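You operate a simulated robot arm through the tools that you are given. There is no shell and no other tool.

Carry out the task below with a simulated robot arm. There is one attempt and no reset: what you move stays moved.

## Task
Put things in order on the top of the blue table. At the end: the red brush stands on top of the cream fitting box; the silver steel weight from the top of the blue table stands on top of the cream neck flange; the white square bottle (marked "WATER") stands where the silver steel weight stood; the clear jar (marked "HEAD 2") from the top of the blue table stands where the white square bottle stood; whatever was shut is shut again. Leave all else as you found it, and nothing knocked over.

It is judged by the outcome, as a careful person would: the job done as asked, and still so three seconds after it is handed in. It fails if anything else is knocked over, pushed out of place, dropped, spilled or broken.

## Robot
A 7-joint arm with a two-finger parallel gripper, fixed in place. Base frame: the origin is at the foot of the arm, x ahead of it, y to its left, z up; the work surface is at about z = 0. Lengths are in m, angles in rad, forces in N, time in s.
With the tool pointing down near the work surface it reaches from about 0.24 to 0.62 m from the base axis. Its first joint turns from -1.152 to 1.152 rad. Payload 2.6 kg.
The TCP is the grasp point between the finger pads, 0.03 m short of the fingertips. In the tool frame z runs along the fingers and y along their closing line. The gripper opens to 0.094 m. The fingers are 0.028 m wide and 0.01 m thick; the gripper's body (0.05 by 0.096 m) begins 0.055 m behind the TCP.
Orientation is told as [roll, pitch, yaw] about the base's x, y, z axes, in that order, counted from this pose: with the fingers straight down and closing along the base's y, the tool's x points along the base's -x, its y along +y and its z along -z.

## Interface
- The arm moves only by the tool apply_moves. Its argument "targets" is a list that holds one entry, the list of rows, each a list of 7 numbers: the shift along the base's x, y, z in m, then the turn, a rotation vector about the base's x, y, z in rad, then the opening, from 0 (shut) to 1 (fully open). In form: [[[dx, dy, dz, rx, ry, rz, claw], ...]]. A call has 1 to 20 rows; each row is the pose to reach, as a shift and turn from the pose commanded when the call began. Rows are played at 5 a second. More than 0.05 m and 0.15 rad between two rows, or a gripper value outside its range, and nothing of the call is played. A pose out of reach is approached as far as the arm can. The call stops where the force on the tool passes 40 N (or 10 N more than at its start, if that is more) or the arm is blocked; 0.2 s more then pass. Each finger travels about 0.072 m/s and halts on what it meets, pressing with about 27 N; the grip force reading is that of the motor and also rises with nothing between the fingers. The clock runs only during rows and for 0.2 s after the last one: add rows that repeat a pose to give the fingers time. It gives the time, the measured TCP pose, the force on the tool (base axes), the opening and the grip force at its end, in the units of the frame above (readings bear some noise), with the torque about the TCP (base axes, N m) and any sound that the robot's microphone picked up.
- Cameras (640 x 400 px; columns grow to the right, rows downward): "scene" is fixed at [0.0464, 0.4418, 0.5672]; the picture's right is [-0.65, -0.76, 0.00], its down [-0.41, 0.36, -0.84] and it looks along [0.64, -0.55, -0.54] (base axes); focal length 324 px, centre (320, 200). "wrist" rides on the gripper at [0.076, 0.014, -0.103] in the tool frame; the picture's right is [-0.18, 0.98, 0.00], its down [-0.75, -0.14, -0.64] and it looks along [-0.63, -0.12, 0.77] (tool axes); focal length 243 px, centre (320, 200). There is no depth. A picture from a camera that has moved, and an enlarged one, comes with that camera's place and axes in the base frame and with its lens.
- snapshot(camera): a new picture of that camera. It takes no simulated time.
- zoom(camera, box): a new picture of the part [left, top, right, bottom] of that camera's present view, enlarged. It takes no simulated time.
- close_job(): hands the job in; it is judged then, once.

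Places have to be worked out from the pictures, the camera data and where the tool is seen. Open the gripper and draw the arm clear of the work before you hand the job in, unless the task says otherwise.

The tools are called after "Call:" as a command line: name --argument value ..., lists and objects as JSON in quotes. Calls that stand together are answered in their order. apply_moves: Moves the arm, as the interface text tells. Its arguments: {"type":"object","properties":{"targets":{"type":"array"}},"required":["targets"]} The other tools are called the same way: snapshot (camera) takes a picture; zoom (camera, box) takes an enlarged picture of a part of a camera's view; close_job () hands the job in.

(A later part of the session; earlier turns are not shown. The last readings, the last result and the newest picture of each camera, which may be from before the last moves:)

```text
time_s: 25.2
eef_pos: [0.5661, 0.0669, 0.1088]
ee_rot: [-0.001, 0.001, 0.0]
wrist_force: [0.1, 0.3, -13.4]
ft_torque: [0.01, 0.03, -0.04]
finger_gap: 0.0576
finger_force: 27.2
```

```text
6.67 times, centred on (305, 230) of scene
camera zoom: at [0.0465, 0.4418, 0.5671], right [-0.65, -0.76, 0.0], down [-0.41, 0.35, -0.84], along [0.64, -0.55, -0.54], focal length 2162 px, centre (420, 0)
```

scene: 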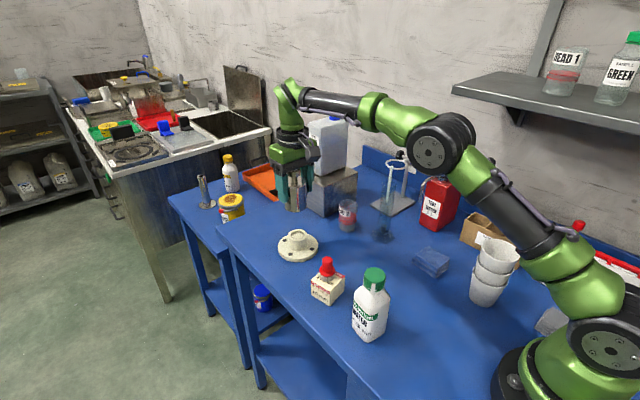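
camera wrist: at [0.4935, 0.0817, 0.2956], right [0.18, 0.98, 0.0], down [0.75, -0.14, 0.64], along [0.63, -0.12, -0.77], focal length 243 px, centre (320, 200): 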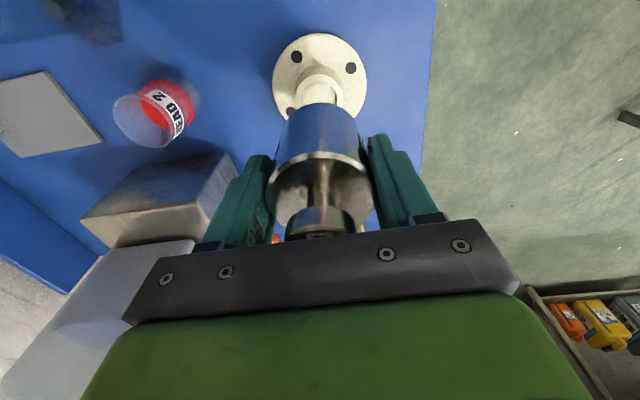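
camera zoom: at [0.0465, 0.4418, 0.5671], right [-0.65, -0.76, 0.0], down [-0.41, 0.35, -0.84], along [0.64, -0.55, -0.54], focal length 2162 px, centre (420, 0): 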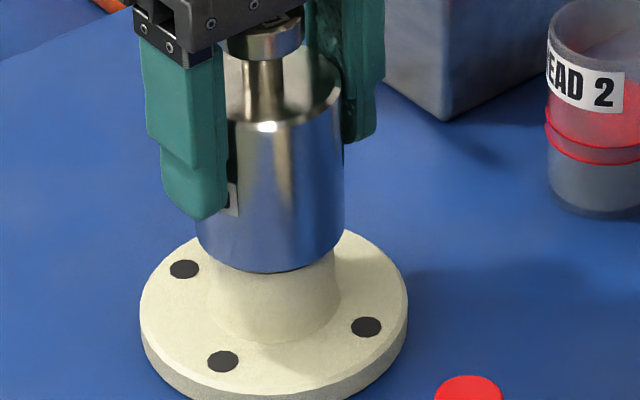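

Still no contact; the weight is centred over the neck. I lower 2 mm more.

Call:
apply_moves --targets '[[[0, 0, -0.001, 0, 0, 0, 0], [0, 0, -0.002, 0, 0, 0, 0], [0, 0, -0.002, 0, 0, 0, 0]]]'

```text
time_s: 26.0
eef_pos: [0.5667, 0.0664, 0.1067]
ee_rot: [0.001, 0.004, 0.0]
wrist_force: [0.1, 0.2, -12.9]
ft_torque: [0.0, 0.02, -0.01]
finger_gap: 0.0576
finger_force: 27.5
```

No contact yet at TCP 0.1067. Another 1.5 mm down.

Call:
apply_moves --targets '[[[0, 0, -0.0008, 0, 0, 0, 0], [0, 0, -0.0015, 0, 0, 0, 0], [0, 0, -0.0015, 0, 0, 0, 0]]]'

Call:
zoom --camera "scene" --box '[280, 200, 330, 260]'

```text
time_s: 26.8
eef_pos: [0.5665, 0.0673, 0.1035]
ee_rot: [-0.001, 0.0, 0.001]
wrist_force: [-0.6, 0.6, -13.5]
ft_torque: [0.0, 0.06, 0.0]
finger_gap: 0.058
finger_force: 26.7
```

```text
6.67 times, centred on (305, 230) of scene
camera zoom: at [0.0465, 0.4418, 0.5671], right [-0.65, -0.76, 0.0], down [-0.41, 0.35, -0.84], along [0.64, -0.55, -0.54], focal length 2162 px, centre (420, 0)
```

zoom: 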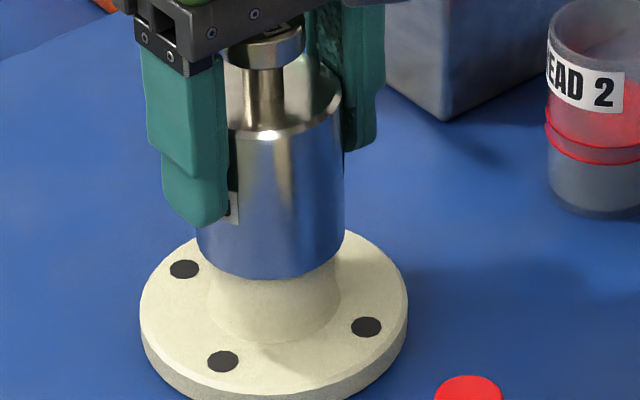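

Still the full 13.5 N load, so no contact. I continue down in small steps.

Call:
apply_moves --targets '[[[0, 0, -0.0008, 0, 0, 0, 0], [0, 0, -0.0015, 0, 0, 0, 0], [0, 0, -0.0015, 0, 0, 0, 0]]]'

```text
time_s: 27.6
eef_pos: [0.5664, 0.0655, 0.1039]
ee_rot: [-0.001, 0.0, 0.001]
wrist_force: [-1.2, 0.2, -9.4]
ft_torque: [0.16, 0.11, -0.01]
finger_gap: 0.0578
finger_force: 26.9
```

The load dropped to 9.4 N: the weight touches the rim. I lower under 1 mm more to set it.

Call:
apply_moves --targets '[[[0, 0, -0.0004, 0, 0, 0, 0], [0, 0, -0.0008, 0, 0, 0, 0], [0, 0, -0.0008, 0, 0, 0, 0]]]'

Call:
zoom --camera "scene" --box '[280, 200, 330, 260]'

```text
time_s: 28.4
eef_pos: [0.5661, 0.0671, 0.1033]
ee_rot: [0.0, -0.002, -0.001]
wrist_force: [-3.1, -0.4, -0.9]
ft_torque: [0.09, 0.35, 0.04]
finger_gap: 0.0579
finger_force: 27.3
```

```text
6.67 times, centred on (305, 230) of scene
camera zoom: at [0.0464, 0.4418, 0.5672], right [-0.65, -0.76, 0.0], down [-0.41, 0.36, -0.84], along [0.64, -0.55, -0.54], focal length 2162 px, centre (420, 0)
```

zoom: 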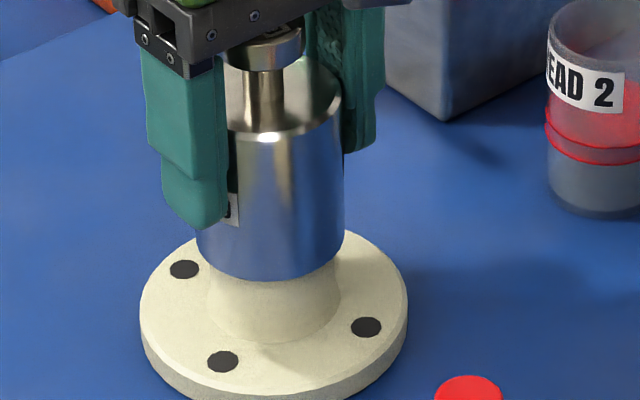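

The flange now carries the weight. I open the fingers and check it stands.

Call:
apply_moves --targets '[[[0, 0, 0, 0, 0, 0, 0.65], [0, 0, 0, 0, 0, 0, 0.75], [0, 0, 0, 0, 0, 0, 0.9], [0, 0, 0, 0, 0, 0, 1], [0, 0, 0, 0, 0, 0, 1]]]'

Call:
zoom --camera "scene" --box '[270, 190, 340, 270]'

Call:
zoom --camera "wrist" --box '[200, 60, 440, 240]'

```text
time_s: 29.6
eef_pos: [0.5661, 0.0669, 0.1032]
ee_rot: [0.002, 0.001, 0.0]
wrist_force: [-0.3, -0.2, -0.2]
ft_torque: [-0.01, -0.01, -0.01]
finger_gap: 0.0942
finger_force: 0.1
```

```text
5.00 times, centred on (305, 230) of scene
camera zoom: at [0.0464, 0.4418, 0.5672], right [-0.65, -0.76, 0.0], down [-0.41, 0.36, -0.84], along [0.64, -0.55, -0.54], focal length 1621 px, centre (395, 50)
```

zoom: 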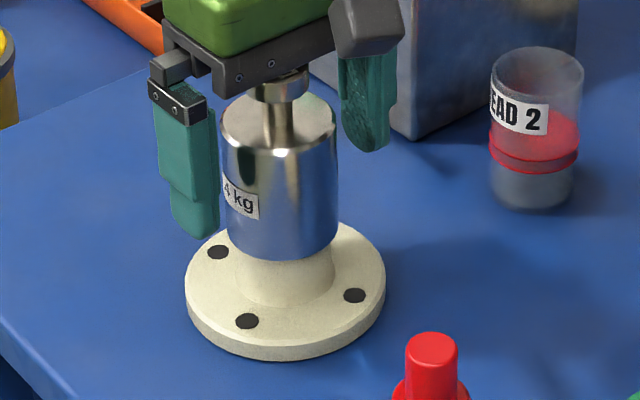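

```text
2.22 times, centred on (320, 150) of wrist
camera zoom: at [0.4913, 0.0811, 0.2063], right [0.18, 0.98, 0.0], down [0.75, -0.14, 0.64], along [0.63, -0.12, -0.77], focal length 539 px, centre (320, 311)
```

zoom: 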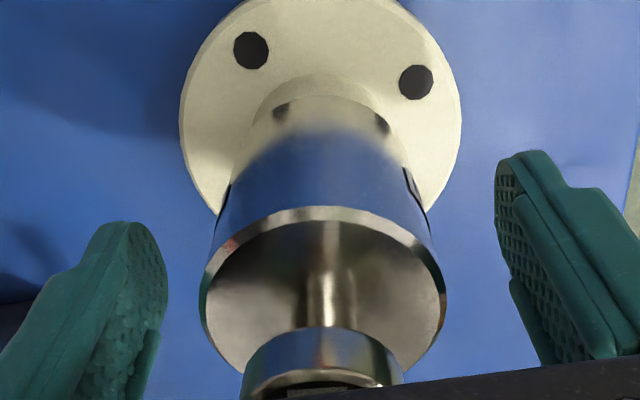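

The weight stands squarely on the flange neck, unsupported. I rise straight up and travel high to above the bottle near (0.29, 0.106) for a good look.

Call:
apply_moves --targets '[[[0, 0, 0.01, 0, 0, 0, 1], [0, 0, 0.03, 0, 0, 0, 1], [0, 0, 0.06, 0, 0, 0, 1], [0, 0, 0.1, 0, 0, 0, 1], [0, 0, 0.14, 0, 0, 0, 1], [-0.02, 0.003, 0.17, 0, 0, 0, 1], [-0.055, 0.008, 0.19, 0, 0, 0, 1], [-0.095, 0.013, 0.195, 0, 0, 0, 1], [-0.135, 0.019, 0.195, 0, 0, 0, 1], [-0.175, 0.025, 0.195, 0, 0, 0, 1], [-0.215, 0.03, 0.195, 0, 0, 0, 1], [-0.25, 0.035, 0.195, 0, 0, 0, 1], [-0.272, 0.038, 0.195, 0, 0, 0, 1], [-0.276, 0.04, 0.195, 0, 0, 0, 1], [-0.276, 0.04, 0.195, 0, 0, 0, 1]]]'

Call:
snapshot --camera "wrist"

Call:
snapshot --camera "scene"

Call:
zoom --camera "scene" --box '[330, 255, 410, 355]'

```text
time_s: 32.8
eef_pos: [0.2898, 0.1067, 0.2976]
ee_rot: [0.0, 0.0, 0.001]
wrist_force: [-0.1, 0.2, 1.3]
ft_torque: [0.02, -0.02, 0.01]
finger_gap: 0.094
finger_force: 0.0
```

```text
taken
camera wrist: at [0.2154, 0.1213, 0.4006], right [0.18, 0.98, 0.0], down [0.75, -0.14, 0.64], along [0.63, -0.12, -0.77], focal length 243 px, centre (320, 200)
```

wrist: 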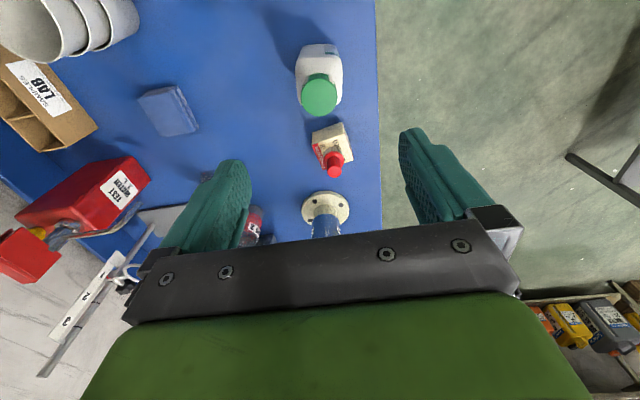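

```text
taken
```

scene: 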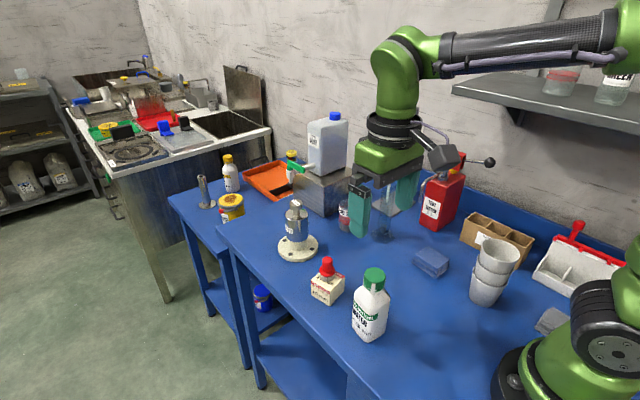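

```text
4.00 times, centred on (370, 305) of scene
camera zoom: at [0.0464, 0.4418, 0.5672], right [-0.65, -0.76, 0.0], down [-0.41, 0.36, -0.84], along [0.64, -0.55, -0.54], focal length 1297 px, centre (120, -220)
```

zoom: 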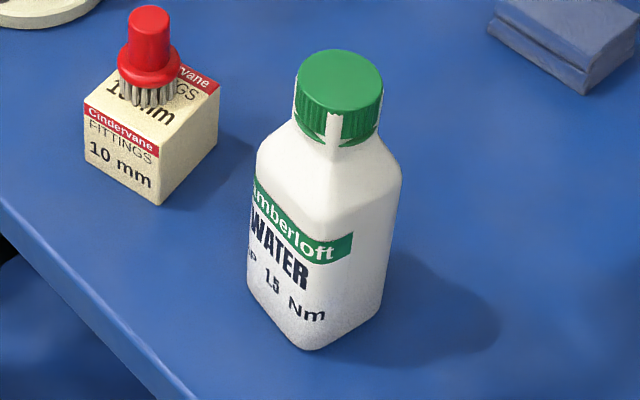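

Brush and weight stand well. The bottle is now in view from above; I zoom on it.

Call:
zoom --camera "wrist" --box '[270, 30, 370, 130]'

Call:
zoom --camera "scene" --box '[340, 260, 400, 350]'

```text
4.00 times, centred on (320, 80) of wrist
camera zoom: at [0.2154, 0.1213, 0.4006], right [0.18, 0.98, 0.0], down [0.75, -0.14, 0.64], along [0.63, -0.12, -0.77], focal length 970 px, centre (320, 680)
```

zoom: 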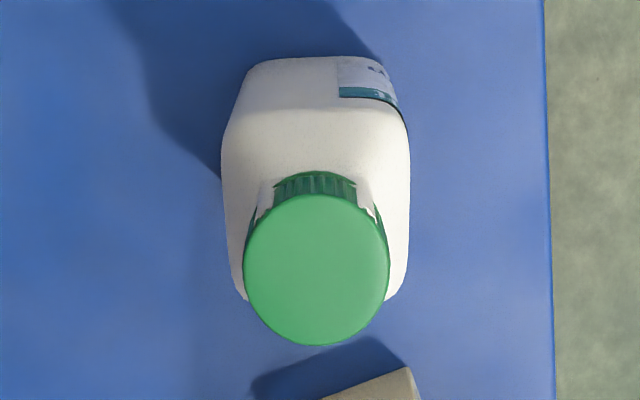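

```text
4.44 times, centred on (370, 305) of scene
camera zoom: at [0.0464, 0.4418, 0.5672], right [-0.65, -0.76, 0.0], down [-0.41, 0.36, -0.84], along [0.64, -0.55, -0.54], focal length 1441 px, centre (98, -267)
```

zoom: 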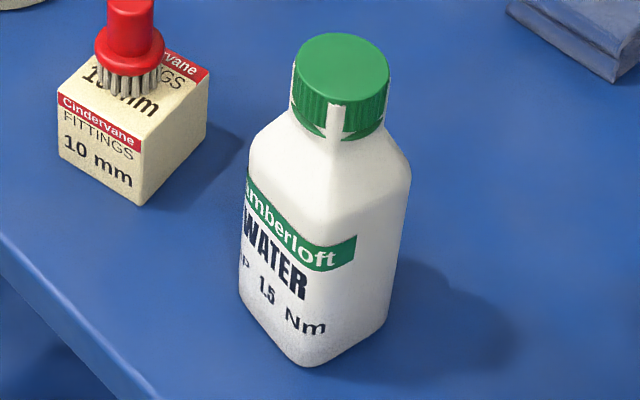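

Cap centre comes out at about (0.289, 0.107), cap top about z 0.155, shoulders about z 0.10, body about 0.05 wide and turned about -0.1 rad. I turn the gripper by -0.1 rad to match the faces and descend so the pads straddle the upper body, palm above the cap.

Call:
apply_moves --targets '[[[-0.001, 0.001, -0.02, 0, 0, -0.05, 1], [-0.001, 0.001, -0.05, 0, 0, -0.1, 1], [-0.001, 0.001, -0.08, 0, 0, -0.1, 1], [-0.001, 0.001, -0.11, 0, 0, -0.1, 1], [-0.001, 0.001, -0.14, 0, 0, -0.1, 1], [-0.001, 0.001, -0.165, 0, 0, -0.1, 1], [-0.001, 0.001, -0.18, 0, 0, -0.1, 1], [-0.001, 0.001, -0.18, 0, 0, -0.1, 1]]]'

Call:
snapshot --camera "wrist"

Call:
zoom --camera "scene" --box '[320, 230, 420, 350]'

```text
time_s: 34.6
eef_pos: [0.2874, 0.1079, 0.1152]
ee_rot: [-0.001, -0.001, -0.1]
wrist_force: [-0.7, 0.6, -0.7]
ft_torque: [0.0, 0.0, 0.0]
finger_gap: 0.0938
finger_force: 0.0
```

```text
taken
camera wrist: at [0.216, 0.1294, 0.2186], right [0.28, 0.96, 0.0], down [0.74, -0.22, 0.64], along [0.62, -0.18, -0.77], focal length 243 px, centre (320, 200)
```

wrist: 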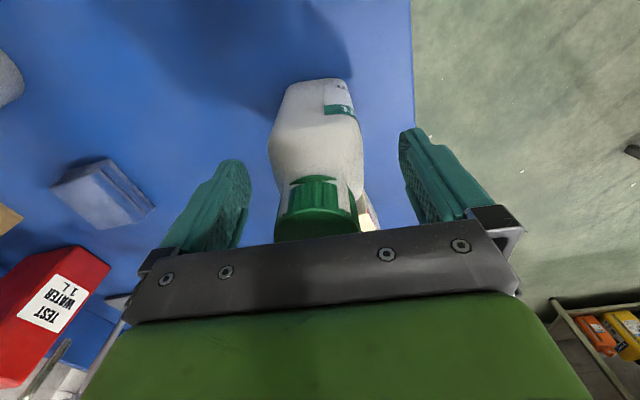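

```text
3.33 times, centred on (370, 290) of scene
camera zoom: at [0.0464, 0.4418, 0.5672], right [-0.65, -0.76, 0.0], down [-0.41, 0.36, -0.84], along [0.64, -0.55, -0.54], focal length 1081 px, centre (153, -100)
```

zoom: 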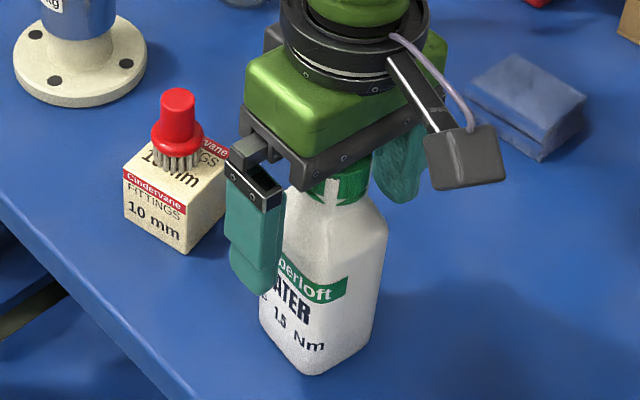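

The bottle is centred between the fingers. I zoom the wrist view to check its face direction and the palm's clearance over the cap before going the last few millimetres.

Call:
zoom --camera "wrist" --box '[240, 70, 400, 250]'

Call:
zoom --camera "scene" --box '[350, 260, 410, 310]'

```text
2.22 times, centred on (320, 160) of wrist
camera zoom: at [0.216, 0.1294, 0.2186], right [0.28, 0.96, 0.0], down [0.74, -0.22, 0.64], along [0.62, -0.18, -0.77], focal length 539 px, centre (320, 289)
```

zoom: 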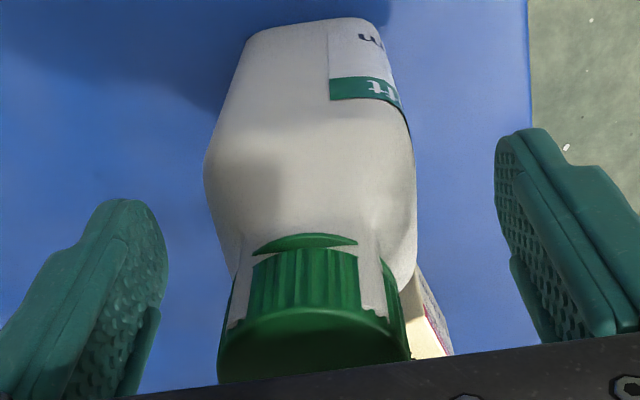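

```text
8.00 times, centred on (380, 285) of scene
camera zoom: at [0.0464, 0.4418, 0.5672], right [-0.65, -0.76, 0.0], down [-0.41, 0.36, -0.84], along [0.64, -0.55, -0.54], focal length 2594 px, centre (-160, -480)
```

zoom: 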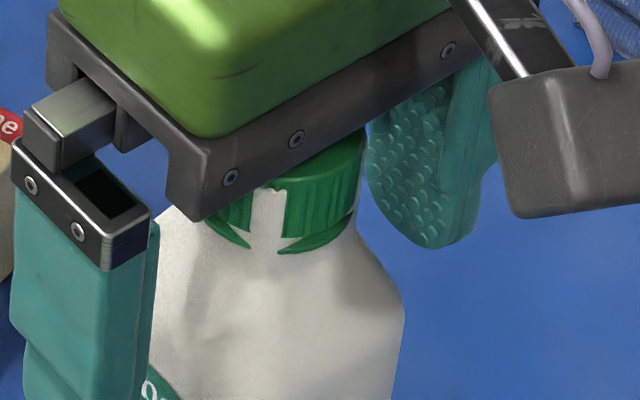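

The near face looks turned about -0.13 rad, so I add a touch of turn and lower 7 mm in small steps, watching the force for the palm meeting the cap.

Call:
apply_moves --targets '[[[0.001, -0.0005, -0.002, 0, 0, -0.015, 1], [0.001, -0.0005, -0.004, 0, 0, -0.03, 1], [0.001, -0.0005, -0.0055, 0, 0, -0.03, 1], [0.001, -0.0005, -0.007, 0, 0, -0.03, 1], [0.001, -0.0005, -0.007, 0, 0, -0.03, 1]]]'

Call:
zoom --camera "scene" --box '[330, 250, 410, 350]'

```text
time_s: 35.8
eef_pos: [0.2895, 0.1079, 0.1117]
ee_rot: [0.001, -0.001, -0.131]
wrist_force: [-0.1, -0.2, -0.4]
ft_torque: [0.0, -0.03, 0.01]
finger_gap: 0.0942
finger_force: 0.0
```

```text
4.00 times, centred on (370, 300) of scene
camera zoom: at [0.0464, 0.4418, 0.5672], right [-0.65, -0.76, 0.0], down [-0.41, 0.36, -0.84], along [0.64, -0.55, -0.54], focal length 1297 px, centre (120, -200)
```

zoom: 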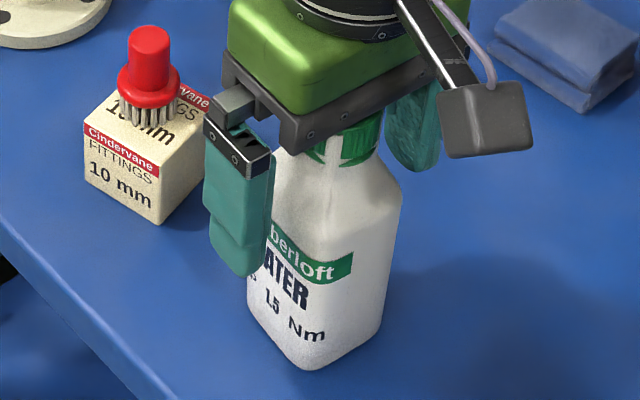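

No contact. I go 4 mm lower, then close.

Call:
apply_moves --targets '[[[0, 0, -0.0015, 0, 0, 0, 1], [0, 0, -0.003, 0, 0, 0, 1], [0, 0, -0.004, 0, 0, 0, 1], [0, 0, -0.004, 0, 0, 0, 1]]]'

```text
time_s: 36.8
eef_pos: [0.292, 0.1064, 0.1071]
ee_rot: [0.002, 0.0, -0.13]
wrist_force: [-0.4, -0.1, -0.2]
ft_torque: [0.01, -0.02, 0.0]
finger_gap: 0.0941
finger_force: 0.0
```

Still free of the cap. I close gently on the body.

Call:
apply_moves --targets '[[[0, 0, 0, 0, 0, 0, 0.8], [0, 0, 0, 0, 0, 0, 0.65], [0, 0, 0, 0, 0, 0, 0.5], [0, 0, 0, 0, 0, 0, 0.3], [0, 0, 0, 0, 0, 0, 0], [0, 0, 0, 0, 0, 0, 0], [0, 0, 0, 0, 0, 0, 0]]]'

Call:
zoom --camera "scene" --box '[330, 250, 410, 350]'

Call:
zoom --camera "wrist" --box '[240, 70, 400, 250]'

```text
time_s: 38.4
eef_pos: [0.2919, 0.1063, 0.1064]
ee_rot: [0.0, 0.0, -0.13]
wrist_force: [-0.2, -0.2, 2.2]
ft_torque: [-0.01, 0.04, 0.03]
finger_gap: 0.0535
finger_force: 26.7
```

```text
4.00 times, centred on (370, 300) of scene
camera zoom: at [0.0464, 0.4418, 0.5672], right [-0.65, -0.76, 0.0], down [-0.41, 0.36, -0.84], along [0.64, -0.55, -0.54], focal length 1297 px, centre (120, -200)
```

zoom: 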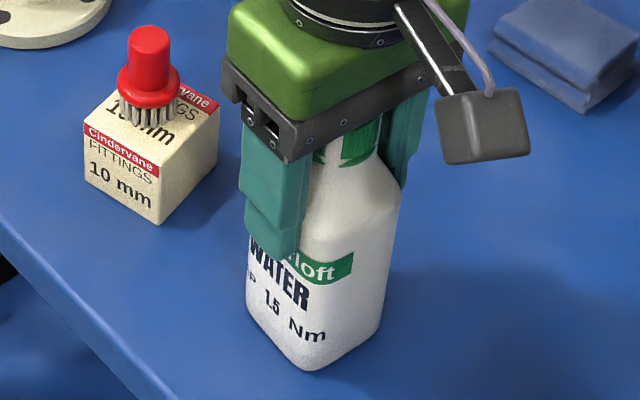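

```text
2.22 times, centred on (320, 160) of wrist
camera zoom: at [0.2178, 0.1306, 0.2095], right [0.31, 0.95, 0.0], down [0.73, -0.24, 0.64], along [0.61, -0.2, -0.77], focal length 539 px, centre (320, 289)
```

zoom: 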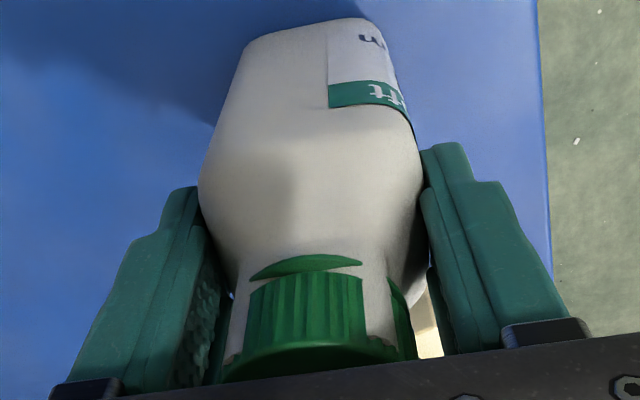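

Gripped at 0.0535 m on the flat faces. I lift a little and check the hold.

Call:
apply_moves --targets '[[[0, 0, 0.003, 0, 0, 0, 0], [0, 0, 0.01, 0, 0, 0, 0], [0, 0, 0.02, 0, 0, 0, 0], [0, 0, 0.02, 0, 0, 0, 0]]]'

Call:
zoom --camera "scene" --box '[320, 230, 420, 355]'

```text
time_s: 39.4
eef_pos: [0.2913, 0.1065, 0.1267]
ee_rot: [-0.002, 0.0, -0.129]
wrist_force: [0.3, -0.3, -3.3]
ft_torque: [0.02, 0.03, 0.0]
finger_gap: 0.0536
finger_force: 26.9
```

```text
3.20 times, centred on (370, 292) of scene
camera zoom: at [0.0464, 0.4418, 0.5672], right [-0.65, -0.76, 0.0], down [-0.41, 0.36, -0.84], along [0.64, -0.55, -0.54], focal length 1038 px, centre (160, -96)
```

zoom: 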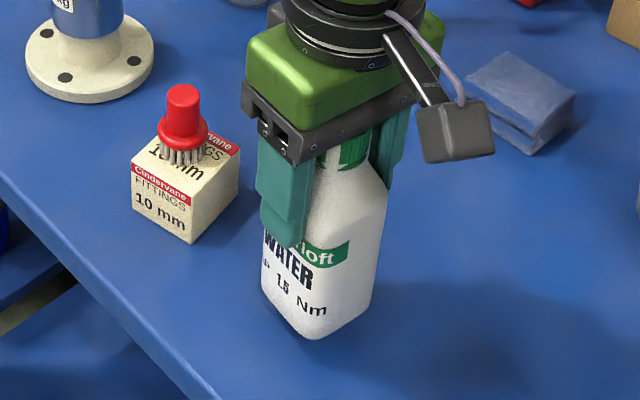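

Held securely (3.3 N). I raise the bottle and carry it to above the weight's old spot at about (0.429, -0.033).

Call:
apply_moves --targets '[[[0, 0, 0.02, 0, 0, 0, 0], [0, 0, 0.045, 0, 0, 0, 0], [0, 0, 0.07, 0, 0, 0, 0], [0, 0, 0.09, 0, 0, 0, 0], [0.006, -0.006, 0.1, 0, 0, 0, 0], [0.02, -0.02, 0.1, 0, 0, 0, 0], [0.038, -0.038, 0.1, 0, 0, 0, 0], [0.056, -0.056, 0.1, 0, 0, 0, 0], [0.074, -0.074, 0.1, 0, 0, 0, 0], [0.092, -0.092, 0.1, 0, 0, 0, 0], [0.11, -0.11, 0.1, 0, 0, 0, 0], [0.126, -0.126, 0.1, 0, 0, 0, 0], [0.136, -0.136, 0.1, 0, 0, 0, 0], [0.14, -0.1395, 0.1, 0, 0, 0, 0], [0.14, -0.1395, 0.1, 0, 0, 0, 0]]]'

Call:
snapshot --camera "scene"

Call:
snapshot --camera "wrist"

```text
time_s: 42.6
eef_pos: [0.4311, -0.0334, 0.2276]
ee_rot: [-0.001, 0.0, -0.13]
wrist_force: [-0.5, -0.5, -2.3]
ft_torque: [-0.03, 0.01, -0.01]
finger_gap: 0.0536
finger_force: 26.7
```

```text
taken
```

scene: 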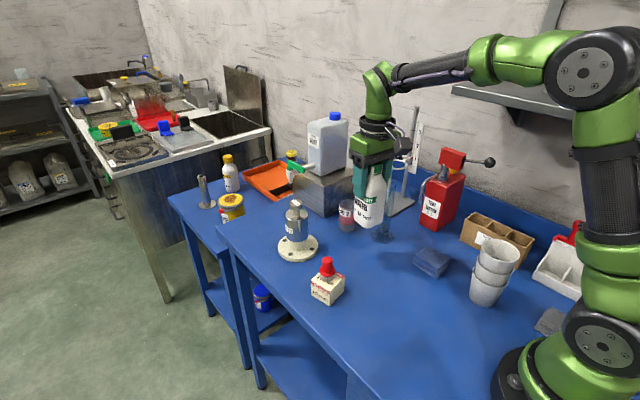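

```text
taken
camera wrist: at [0.358, -0.0095, 0.3309], right [0.31, 0.95, 0.0], down [0.73, -0.24, 0.64], along [0.61, -0.2, -0.77], focal length 243 px, centre (320, 200)
```

wrist: 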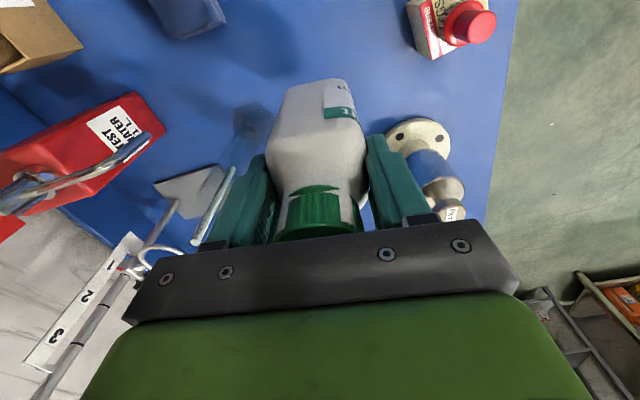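

The bottle is over the spot. I lower it to about 1 cm above the table and compare with the weight's old footprint.

Call:
apply_moves --targets '[[[-0.0005, 0, -0.025, 0, 0, 0, 0], [-0.0005, 0, -0.05, 0, 0, 0, 0], [-0.0005, 0, -0.075, 0, 0, 0, 0], [-0.0005, 0, -0.095, 0, 0, 0, 0], [-0.0005, 0, -0.108, 0, 0, 0, 0], [-0.0005, 0, -0.11, 0, 0, 0, 0], [-0.0005, 0, -0.11, 0, 0, 0, 0]]]'

Call:
zoom --camera "scene" --box '[260, 180, 460, 305]'

Call:
snapshot --camera "wrist"

```text
time_s: 44.2
eef_pos: [0.4285, -0.0342, 0.118]
ee_rot: [-0.001, 0.001, -0.131]
wrist_force: [-0.4, -0.7, -3.0]
ft_torque: [0.0, 0.03, -0.04]
finger_gap: 0.0534
finger_force: 27.5
```

```text
3.20 times, centred on (360, 242) of scene
camera zoom: at [0.0464, 0.4418, 0.5672], right [-0.65, -0.76, 0.0], down [-0.41, 0.36, -0.84], along [0.64, -0.55, -0.54], focal length 1038 px, centre (192, 64)
```

zoom: 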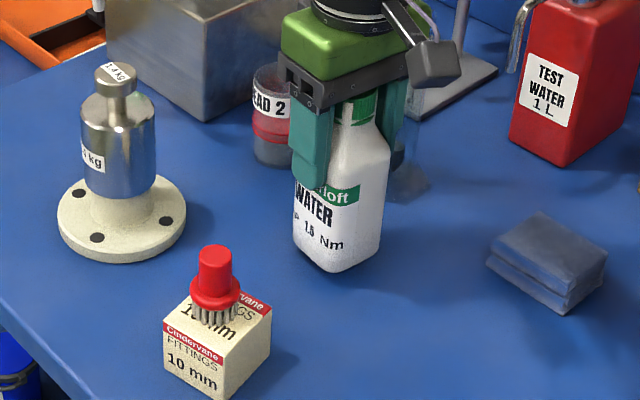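

```text
taken
camera wrist: at [0.3563, -0.0093, 0.2204], right [0.31, 0.95, 0.0], down [0.73, -0.24, 0.64], along [0.61, -0.2, -0.77], focal length 243 px, centre (320, 200)
```

wrist: 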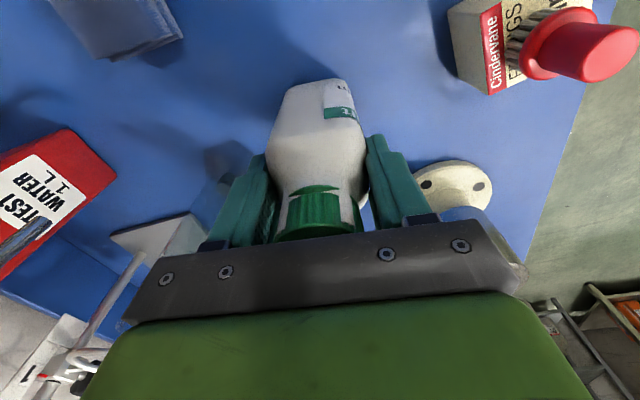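

The bottle's base projects onto (338, 258) against the weight's old (336, 257) in the same zoom, so it is aligned. I lower to the table in small steps.

Call:
apply_moves --targets '[[[0, 0, -0.004, 0, 0, 0, 0], [0, 0, -0.007, 0, 0, 0, 0], [0, 0, -0.009, 0, 0, 0, 0], [0, 0, -0.009, 0, 0, 0, 0]]]'

```text
time_s: 45.2
eef_pos: [0.43, -0.0329, 0.1083]
ee_rot: [0.001, -0.002, -0.13]
wrist_force: [-0.8, 0.2, -2.5]
ft_torque: [-0.01, 0.0, 0.03]
finger_gap: 0.0538
finger_force: 27.2
```

Still hanging freely at TCP 0.108. I go another 1.5 mm.

Call:
apply_moves --targets '[[[0, 0, -0.0008, 0, 0, 0, 0], [0, 0, -0.0016, 0, 0, 0, 0], [0, 0, -0.0016, 0, 0, 0, 0]]]'

```text
time_s: 46.0
eef_pos: [0.429, -0.0331, 0.1067]
ee_rot: [-0.002, 0.002, -0.131]
wrist_force: [-1.3, -0.2, -1.7]
ft_torque: [0.02, -0.03, 0.01]
finger_gap: 0.0537
finger_force: 27.2
```

The load is easing; slightly lower to seat it.

Call:
apply_moves --targets '[[[0, 0, -0.0004, 0, 0, 0, 0], [0, 0, -0.0007, 0, 0, 0, 0], [0, 0, -0.0007, 0, 0, 0, 0]]]'

Call:
zoom --camera "scene" --box '[320, 200, 410, 280]'

```text
time_s: 46.8
eef_pos: [0.4294, -0.033, 0.1065]
ee_rot: [0.0, -0.002, -0.132]
wrist_force: [-1.5, -0.1, 8.7]
ft_torque: [0.02, 0.53, -0.01]
finger_gap: 0.0539
finger_force: 26.7
```

```text
5.00 times, centred on (365, 240) of scene
camera zoom: at [0.0464, 0.4418, 0.5672], right [-0.65, -0.76, 0.0], down [-0.41, 0.36, -0.84], along [0.64, -0.55, -0.54], focal length 1621 px, centre (95, 0)
```

zoom: 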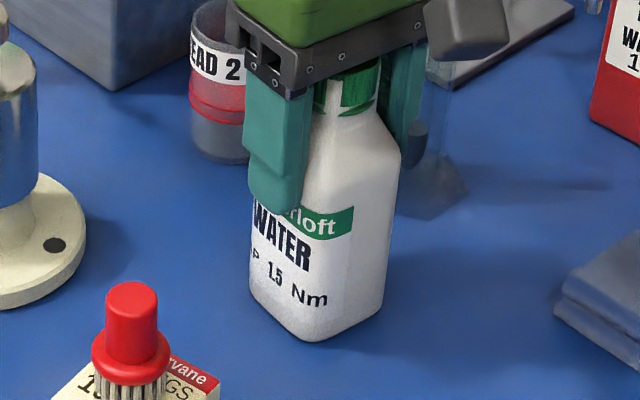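

Seated (8.7 N up). I ease off half a millimetre and open.

Call:
apply_moves --targets '[[[0, 0, 0.0004, 0, 0, 0, 0], [0, 0, 0.0004, 0, 0, 0, 0.6], [0, 0, 0.0004, 0, 0, 0, 0.7], [0, 0, 0.0004, 0, 0, 0, 0.9], [0, 0, 0.0004, 0, 0, 0, 1], [0, 0, 0.0004, 0, 0, 0, 1]]]'

Call:
zoom --camera "scene" --box '[320, 200, 410, 280]'

Call:
snapshot --camera "wrist"

```text
time_s: 48.2
eef_pos: [0.431, -0.0313, 0.1062]
ee_rot: [0.0, 0.001, -0.13]
wrist_force: [0.1, 0.3, -0.4]
ft_torque: [-0.02, -0.01, 0.05]
finger_gap: 0.094
finger_force: 0.1
```

```text
5.00 times, centred on (365, 240) of scene
camera zoom: at [0.0464, 0.4418, 0.5672], right [-0.65, -0.76, 0.0], down [-0.41, 0.36, -0.84], along [0.64, -0.55, -0.54], focal length 1621 px, centre (95, 0)
```

zoom: 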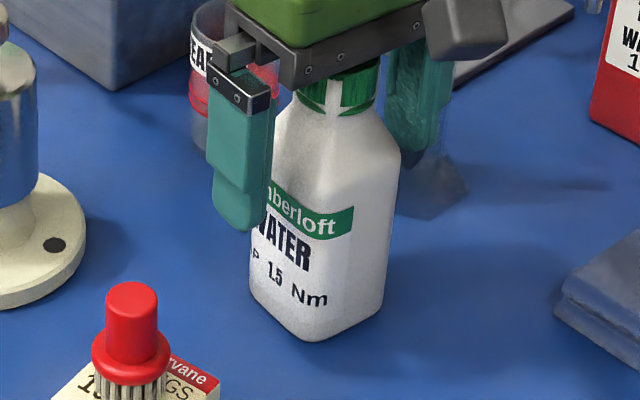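

```text
taken
camera wrist: at [0.3572, -0.0083, 0.2095], right [0.31, 0.95, 0.0], down [0.73, -0.24, 0.64], along [0.61, -0.2, -0.77], focal length 243 px, centre (320, 200)
```

wrist: 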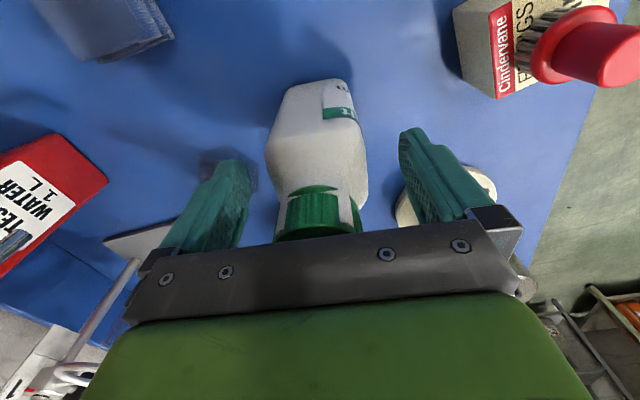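

The bottle stands free on the spot. I rise straight up and travel high to above the jar near (0.555, -0.097), keeping well over the hydrometer.

Call:
apply_moves --targets '[[[0, 0, 0.01, 0, 0, 0, 1], [0, 0, 0.03, 0, 0, 0, 1], [0, 0, 0.06, 0, 0, 0, 1], [0, 0, 0.1, 0, 0, 0, 1], [0, 0, 0.14, 0, 0, 0, 1], [0, 0, 0.165, 0, 0, 0, 1], [0.02, -0.01, 0.17, 0, 0, 0, 1], [0.05, -0.025, 0.17, 0, 0, 0, 1], [0.08, -0.041, 0.17, 0, 0, 0, 1], [0.1, -0.051, 0.17, 0, 0, 0, 1], [0.12, -0.061, 0.17, 0, 0, 0, 1], [0.1255, -0.064, 0.17, 0, 0, 0, 1], [0.1255, -0.064, 0.17, 0, 0, 0, 1]]]'

Call:
snapshot --camera "wrist"

Call:
snapshot --camera "scene"

Call:
zoom --camera "wrist" --box '[240, 40, 400, 150]'

```text
time_s: 51.0
eef_pos: [0.5551, -0.0952, 0.2751]
ee_rot: [0.0, 0.0, -0.129]
wrist_force: [0.9, -0.2, -0.4]
ft_torque: [0.0, 0.02, 0.01]
finger_gap: 0.0941
finger_force: 0.1
```

```text
taken
camera wrist: at [0.4831, -0.0718, 0.379], right [0.31, 0.95, 0.0], down [0.73, -0.24, 0.64], along [0.61, -0.2, -0.77], focal length 243 px, centre (320, 200)
```

wrist: 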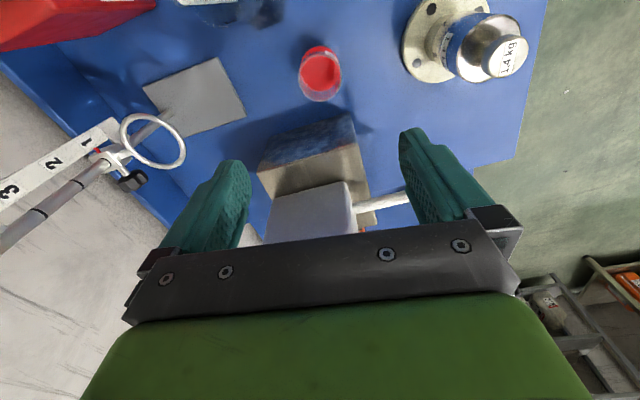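

```text
taken
```

scene: 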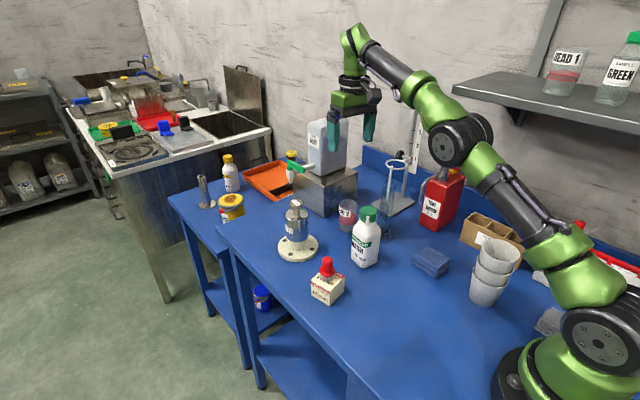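

```text
3.64 times, centred on (320, 95) of wrist
camera zoom: at [0.4831, -0.0718, 0.379], right [0.31, 0.95, 0.0], down [0.73, -0.24, 0.64], along [0.61, -0.2, -0.77], focal length 882 px, centre (320, 582)
```

zoom: 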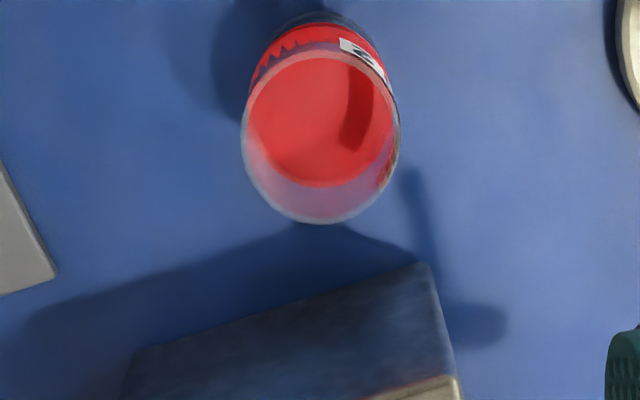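

The jar's rim centre works out near (0.550, -0.094), height about 0.07, open and holding red liquid about 3 cm below the rim. I shift to (0.551, -0.094) and descend part-way to check clearances to the jar, block and cylinder.

Call:
apply_moves --targets '[[[-0.0045, 0.002, -0.03, 0, 0, 0, 1], [-0.0045, 0.002, -0.06, 0, 0, 0, 1], [-0.0045, 0.002, -0.09, 0, 0, 0, 1], [-0.0045, 0.002, -0.12, 0, 0, 0, 1], [-0.0045, 0.002, -0.145, 0, 0, 0, 1], [-0.0045, 0.002, -0.155, 0, 0, 0, 1], [-0.0045, 0.002, -0.155, 0, 0, 0, 1]]]'

Call:
snapshot --camera "wrist"

Call:
zoom --camera "scene" --box '[290, 120, 430, 250]'

```text
time_s: 52.6
eef_pos: [0.5487, -0.0961, 0.1207]
ee_rot: [0.001, 0.001, -0.131]
wrist_force: [-0.7, 0.5, 0.0]
ft_torque: [0.01, -0.01, 0.0]
finger_gap: 0.094
finger_force: 0.0
```

```text
taken
camera wrist: at [0.4761, -0.0714, 0.2234], right [0.31, 0.95, 0.0], down [0.73, -0.24, 0.64], along [0.61, -0.2, -0.77], focal length 243 px, centre (320, 200)
```

wrist: 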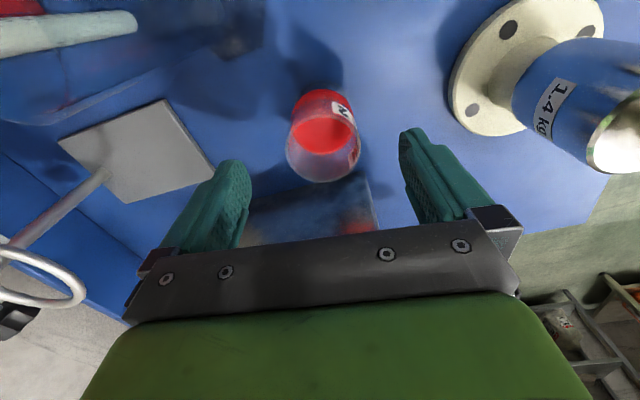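

```text
3.08 times, centred on (360, 185) of scene
camera zoom: at [0.0464, 0.4418, 0.5672], right [-0.65, -0.76, 0.0], down [-0.41, 0.36, -0.84], along [0.64, -0.55, -0.54], focal length 998 px, centre (197, 246)
```

zoom: 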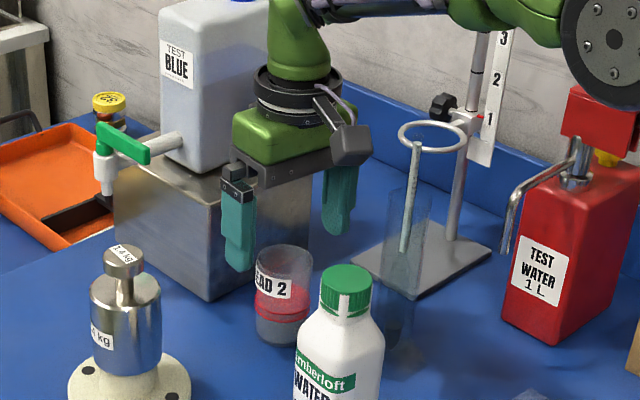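

Clearances look good. I zoom the wrist view on the jar for the final alignment.

Call:
zoom --camera "wrist" --box '[240, 70, 400, 200]'

```text
3.08 times, centred on (320, 135) of wrist
camera zoom: at [0.4761, -0.0714, 0.2234], right [0.31, 0.95, 0.0], down [0.73, -0.24, 0.64], along [0.61, -0.2, -0.77], focal length 746 px, centre (320, 400)
```

zoom: 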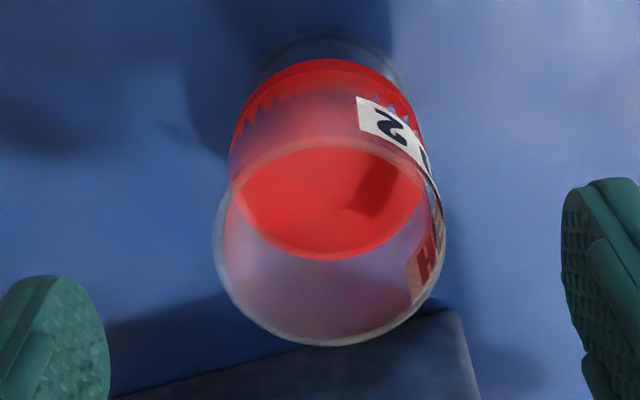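

Jar axis at about (0.5515, -0.094), 2 mm from the TCP. I correct and descend to TCP z = 0.045 around the jar.

Call:
apply_moves --targets '[[[0.002, 0.001, -0.01, 0, 0, 0, 1], [0.002, 0.001, -0.03, 0, 0, 0, 1], [0.002, 0.001, -0.05, 0, 0, 0, 1], [0.002, 0.001, -0.065, 0, 0, 0, 1], [0.002, 0.001, -0.0755, 0, 0, 0, 1], [0.002, 0.001, -0.0755, 0, 0, 0, 1]]]'

Call:
snapshot --camera "wrist"

Call:
zoom --camera "scene" --box '[290, 150, 430, 280]'

```text
time_s: 54.0
eef_pos: [0.5525, -0.0923, 0.0446]
ee_rot: [0.002, -0.002, -0.13]
wrist_force: [-0.2, -0.1, -0.1]
ft_torque: [0.03, 0.02, 0.03]
finger_gap: 0.0939
finger_force: 0.1
```

```text
taken
camera wrist: at [0.4796, -0.0686, 0.1478], right [0.31, 0.95, 0.0], down [0.73, -0.24, 0.64], along [0.61, -0.2, -0.77], focal length 243 px, centre (320, 200)
```

wrist: 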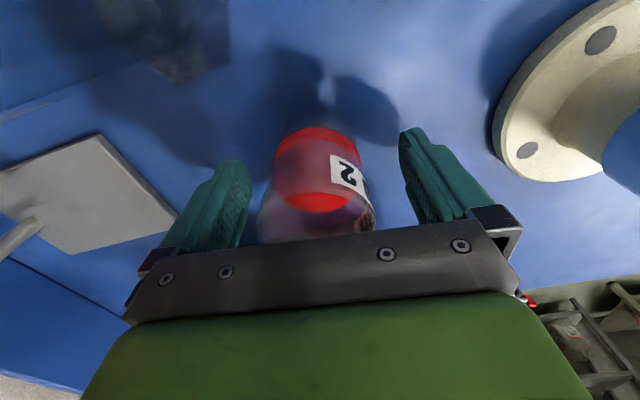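

```text
3.08 times, centred on (360, 215) of scene
camera zoom: at [0.0464, 0.4418, 0.5672], right [-0.65, -0.76, 0.0], down [-0.41, 0.36, -0.84], along [0.64, -0.55, -0.54], focal length 998 px, centre (197, 154)
```

zoom: 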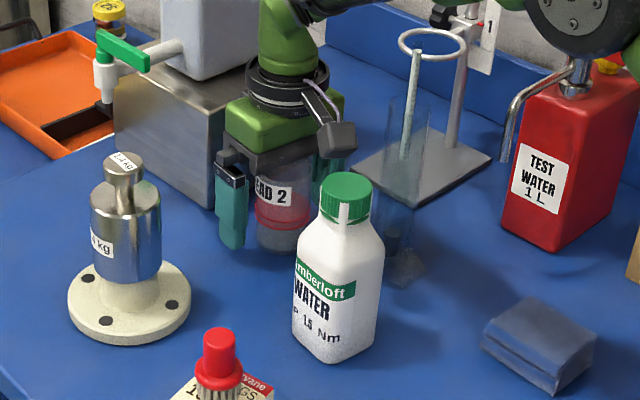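

The jar sits about 2 mm to one side of centre. I correct that and close slowly so as not to jolt the liquid.

Call:
apply_moves --targets '[[[0, -0.0015, 0, 0, 0, 0, 1], [0, -0.0015, 0, 0, 0, 0, 0.8], [0, -0.0015, 0, 0, 0, 0, 0.68], [0, -0.0015, 0, 0, 0, 0, 0.6], [0, -0.0015, 0, 0, 0, 0, 0.57], [0, -0.0015, 0, 0, 0, 0, 0.54], [0, -0.0015, 0, 0, 0, 0, 0.51], [0, -0.0015, 0, 0, 0, 0, 0.4], [0, -0.0015, 0, 0, 0, 0, 0.2], [0, -0.0015, 0, 0, 0, 0, 0], [0, -0.0015, 0, 0, 0, 0, 0], [0, -0.0015, 0, 0, 0, 0, 0]]]'

Call:
snapshot --camera "wrist"

Call:
zoom --camera "scene" --box '[310, 180, 400, 260]'

```text
time_s: 56.6
eef_pos: [0.5525, -0.0947, 0.0462]
ee_rot: [0.0, 0.001, -0.132]
wrist_force: [0.3, 0.3, 0.0]
ft_torque: [-0.02, -0.03, 0.04]
finger_gap: 0.0486
finger_force: 27.3
```

```text
taken
camera wrist: at [0.4794, -0.0705, 0.1481], right [0.31, 0.95, 0.0], down [0.73, -0.24, 0.64], along [0.61, -0.2, -0.77], focal length 243 px, centre (320, 200)
```

wrist: 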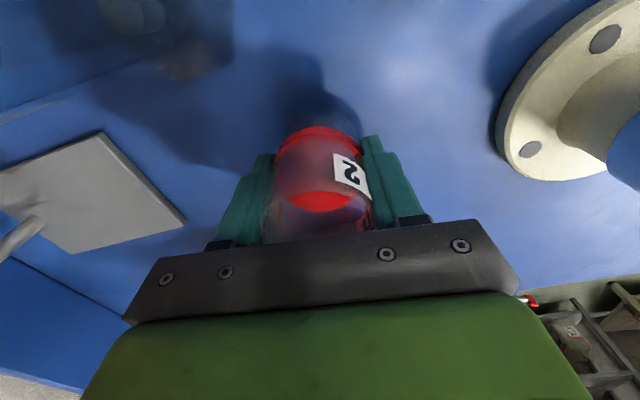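

```text
5.00 times, centred on (355, 220) of scene
camera zoom: at [0.0464, 0.4418, 0.5672], right [-0.65, -0.76, 0.0], down [-0.41, 0.36, -0.84], along [0.64, -0.55, -0.54], focal length 1621 px, centre (145, 100)
```

zoom: 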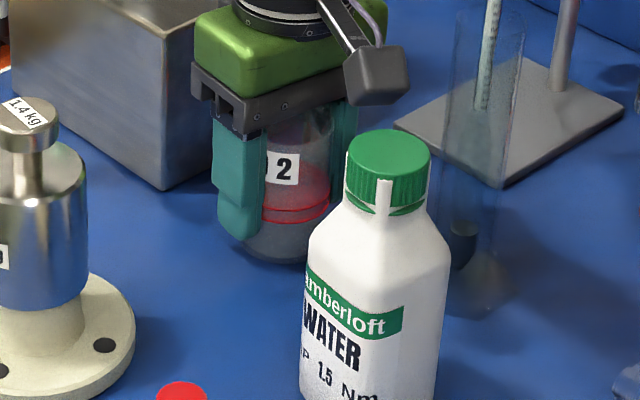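

Gripped at 0.0486 m. I lift the jar straight up, slowly and smoothly.

Call:
apply_moves --targets '[[[0, 0, 0.003, 0, 0, 0, 0], [0, 0, 0.009, 0, 0, 0, 0], [0, 0, 0.018, 0, 0, 0, 0], [0, 0, 0.03, 0, 0, 0, 0], [0, 0, 0.045, 0, 0, 0, 0], [0, 0, 0.061, 0, 0, 0, 0], [0, 0, 0.078, 0, 0, 0, 0], [0, 0, 0.095, 0, 0, 0, 0], [0, 0, 0.112, 0, 0, 0, 0], [0, 0, 0.129, 0, 0, 0, 0], [0, 0, 0.146, 0, 0, 0, 0], [0, 0, 0.163, 0, 0, 0, 0], [0, 0, 0.179, 0, 0, 0, 0], [0, 0, 0.194, 0, 0, 0, 0], [0, 0, 0.206, 0, 0, 0, 0], [0, 0, 0.215, 0, 0, 0, 0], [0, 0, 0.221, 0, 0, 0, 0], [0, 0, 0.225, 0, 0, 0, 0], [0, 0, 0.225, 0, 0, 0, 0]]]'

Call:
snapshot --camera "scene"

Call:
zoom --camera "scene" --box '[290, 90, 430, 240]'

```text
time_s: 60.6
eef_pos: [0.5521, -0.0947, 0.271]
ee_rot: [0.002, 0.0, -0.132]
wrist_force: [0.0, 0.2, 0.3]
ft_torque: [0.01, 0.05, -0.02]
finger_gap: 0.0485
finger_force: 26.5
```

```text
taken
```

scene: 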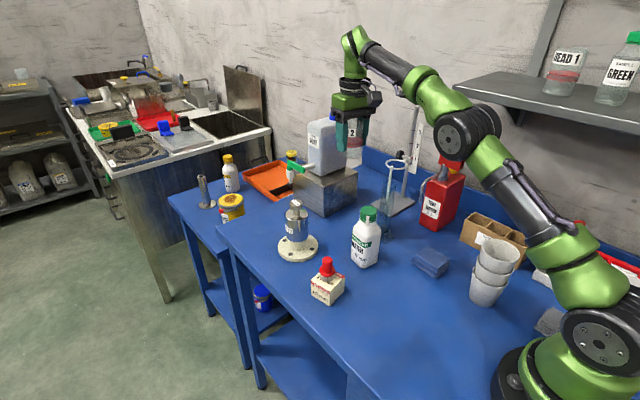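

```text
2.67 times, centred on (360, 165) of scene
camera zoom: at [0.0464, 0.4418, 0.5672], right [-0.65, -0.76, 0.0], down [-0.41, 0.36, -0.84], along [0.64, -0.55, -0.54], focal length 865 px, centre (213, 293)
```

zoom: 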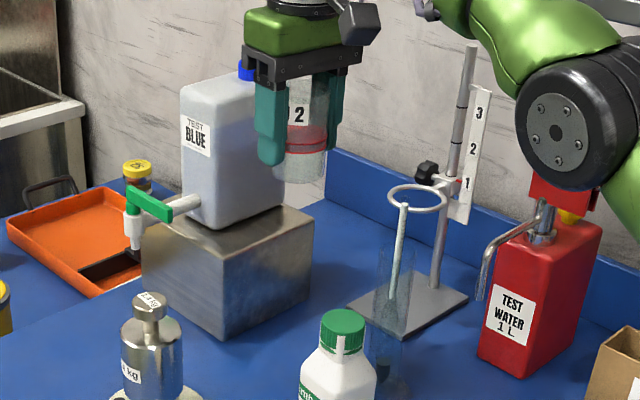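

The jar is up cleanly. I carry it on a gentle, smooth path at this height to above the bottle's old spot (0.290, 0.106).

Call:
apply_moves --targets '[[[-0.0021, 0.0016, 0, 0, 0, 0, 0], [-0.0081, 0.0062, 0, 0, 0, 0, 0], [-0.0176, 0.0135, 0, 0, 0, 0, 0], [-0.03, 0.023, 0, 0, 0, 0, 0], [-0.045, 0.0345, 0, 0, 0, 0, 0], [-0.062, 0.0476, 0, 0, 0, 0, 0], [-0.0806, 0.0619, 0, 0, 0, 0, 0], [-0.1004, 0.0771, 0, 0, 0, 0, 0], [-0.1209, 0.0928, 0, 0, 0, 0, 0], [-0.1416, 0.1087, 0, 0, 0, 0, 0], [-0.1621, 0.1244, 0, 0, 0, 0, 0], [-0.1819, 0.1396, 0, 0, 0, 0, 0], [-0.2005, 0.1539, 0, 0, 0, 0, 0], [-0.2175, 0.167, 0, 0, 0, 0, 0], [-0.2325, 0.1785, 0, 0, 0, 0, 0], [-0.2449, 0.188, 0, 0, 0, 0, 0], [-0.2544, 0.1953, 0, 0, 0, 0, 0], [-0.2604, 0.1999, 0, 0, 0, 0, 0], [-0.2625, 0.2015, 0, 0, 0, 0, 0], [-0.2625, 0.2015, 0, 0, 0, 0, 0]]]'

Call:
snapshot --camera "scene"

Call:
snapshot --camera "wrist"

```text
time_s: 64.8
eef_pos: [0.2894, 0.1061, 0.2707]
ee_rot: [-0.001, 0.0, -0.131]
wrist_force: [0.1, -0.1, 0.5]
ft_torque: [0.0, 0.01, 0.01]
finger_gap: 0.0482
finger_force: 27.1
```

```text
taken
```

scene: 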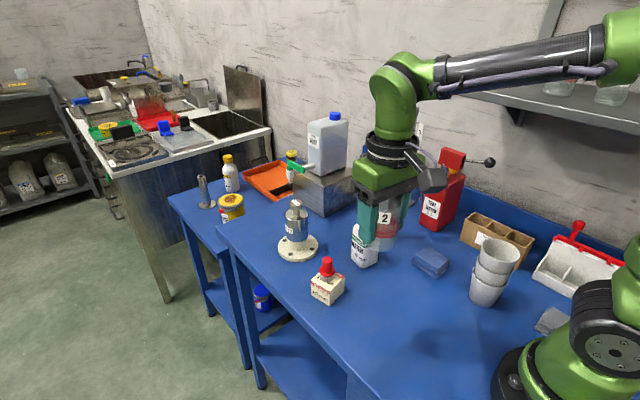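

```text
taken
camera wrist: at [0.2175, 0.1304, 0.3739], right [0.31, 0.95, 0.0], down [0.73, -0.24, 0.64], along [0.61, -0.2, -0.77], focal length 243 px, centre (320, 200)
```

wrist: 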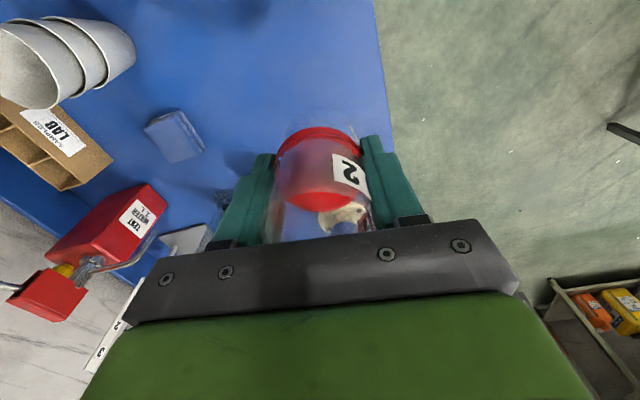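

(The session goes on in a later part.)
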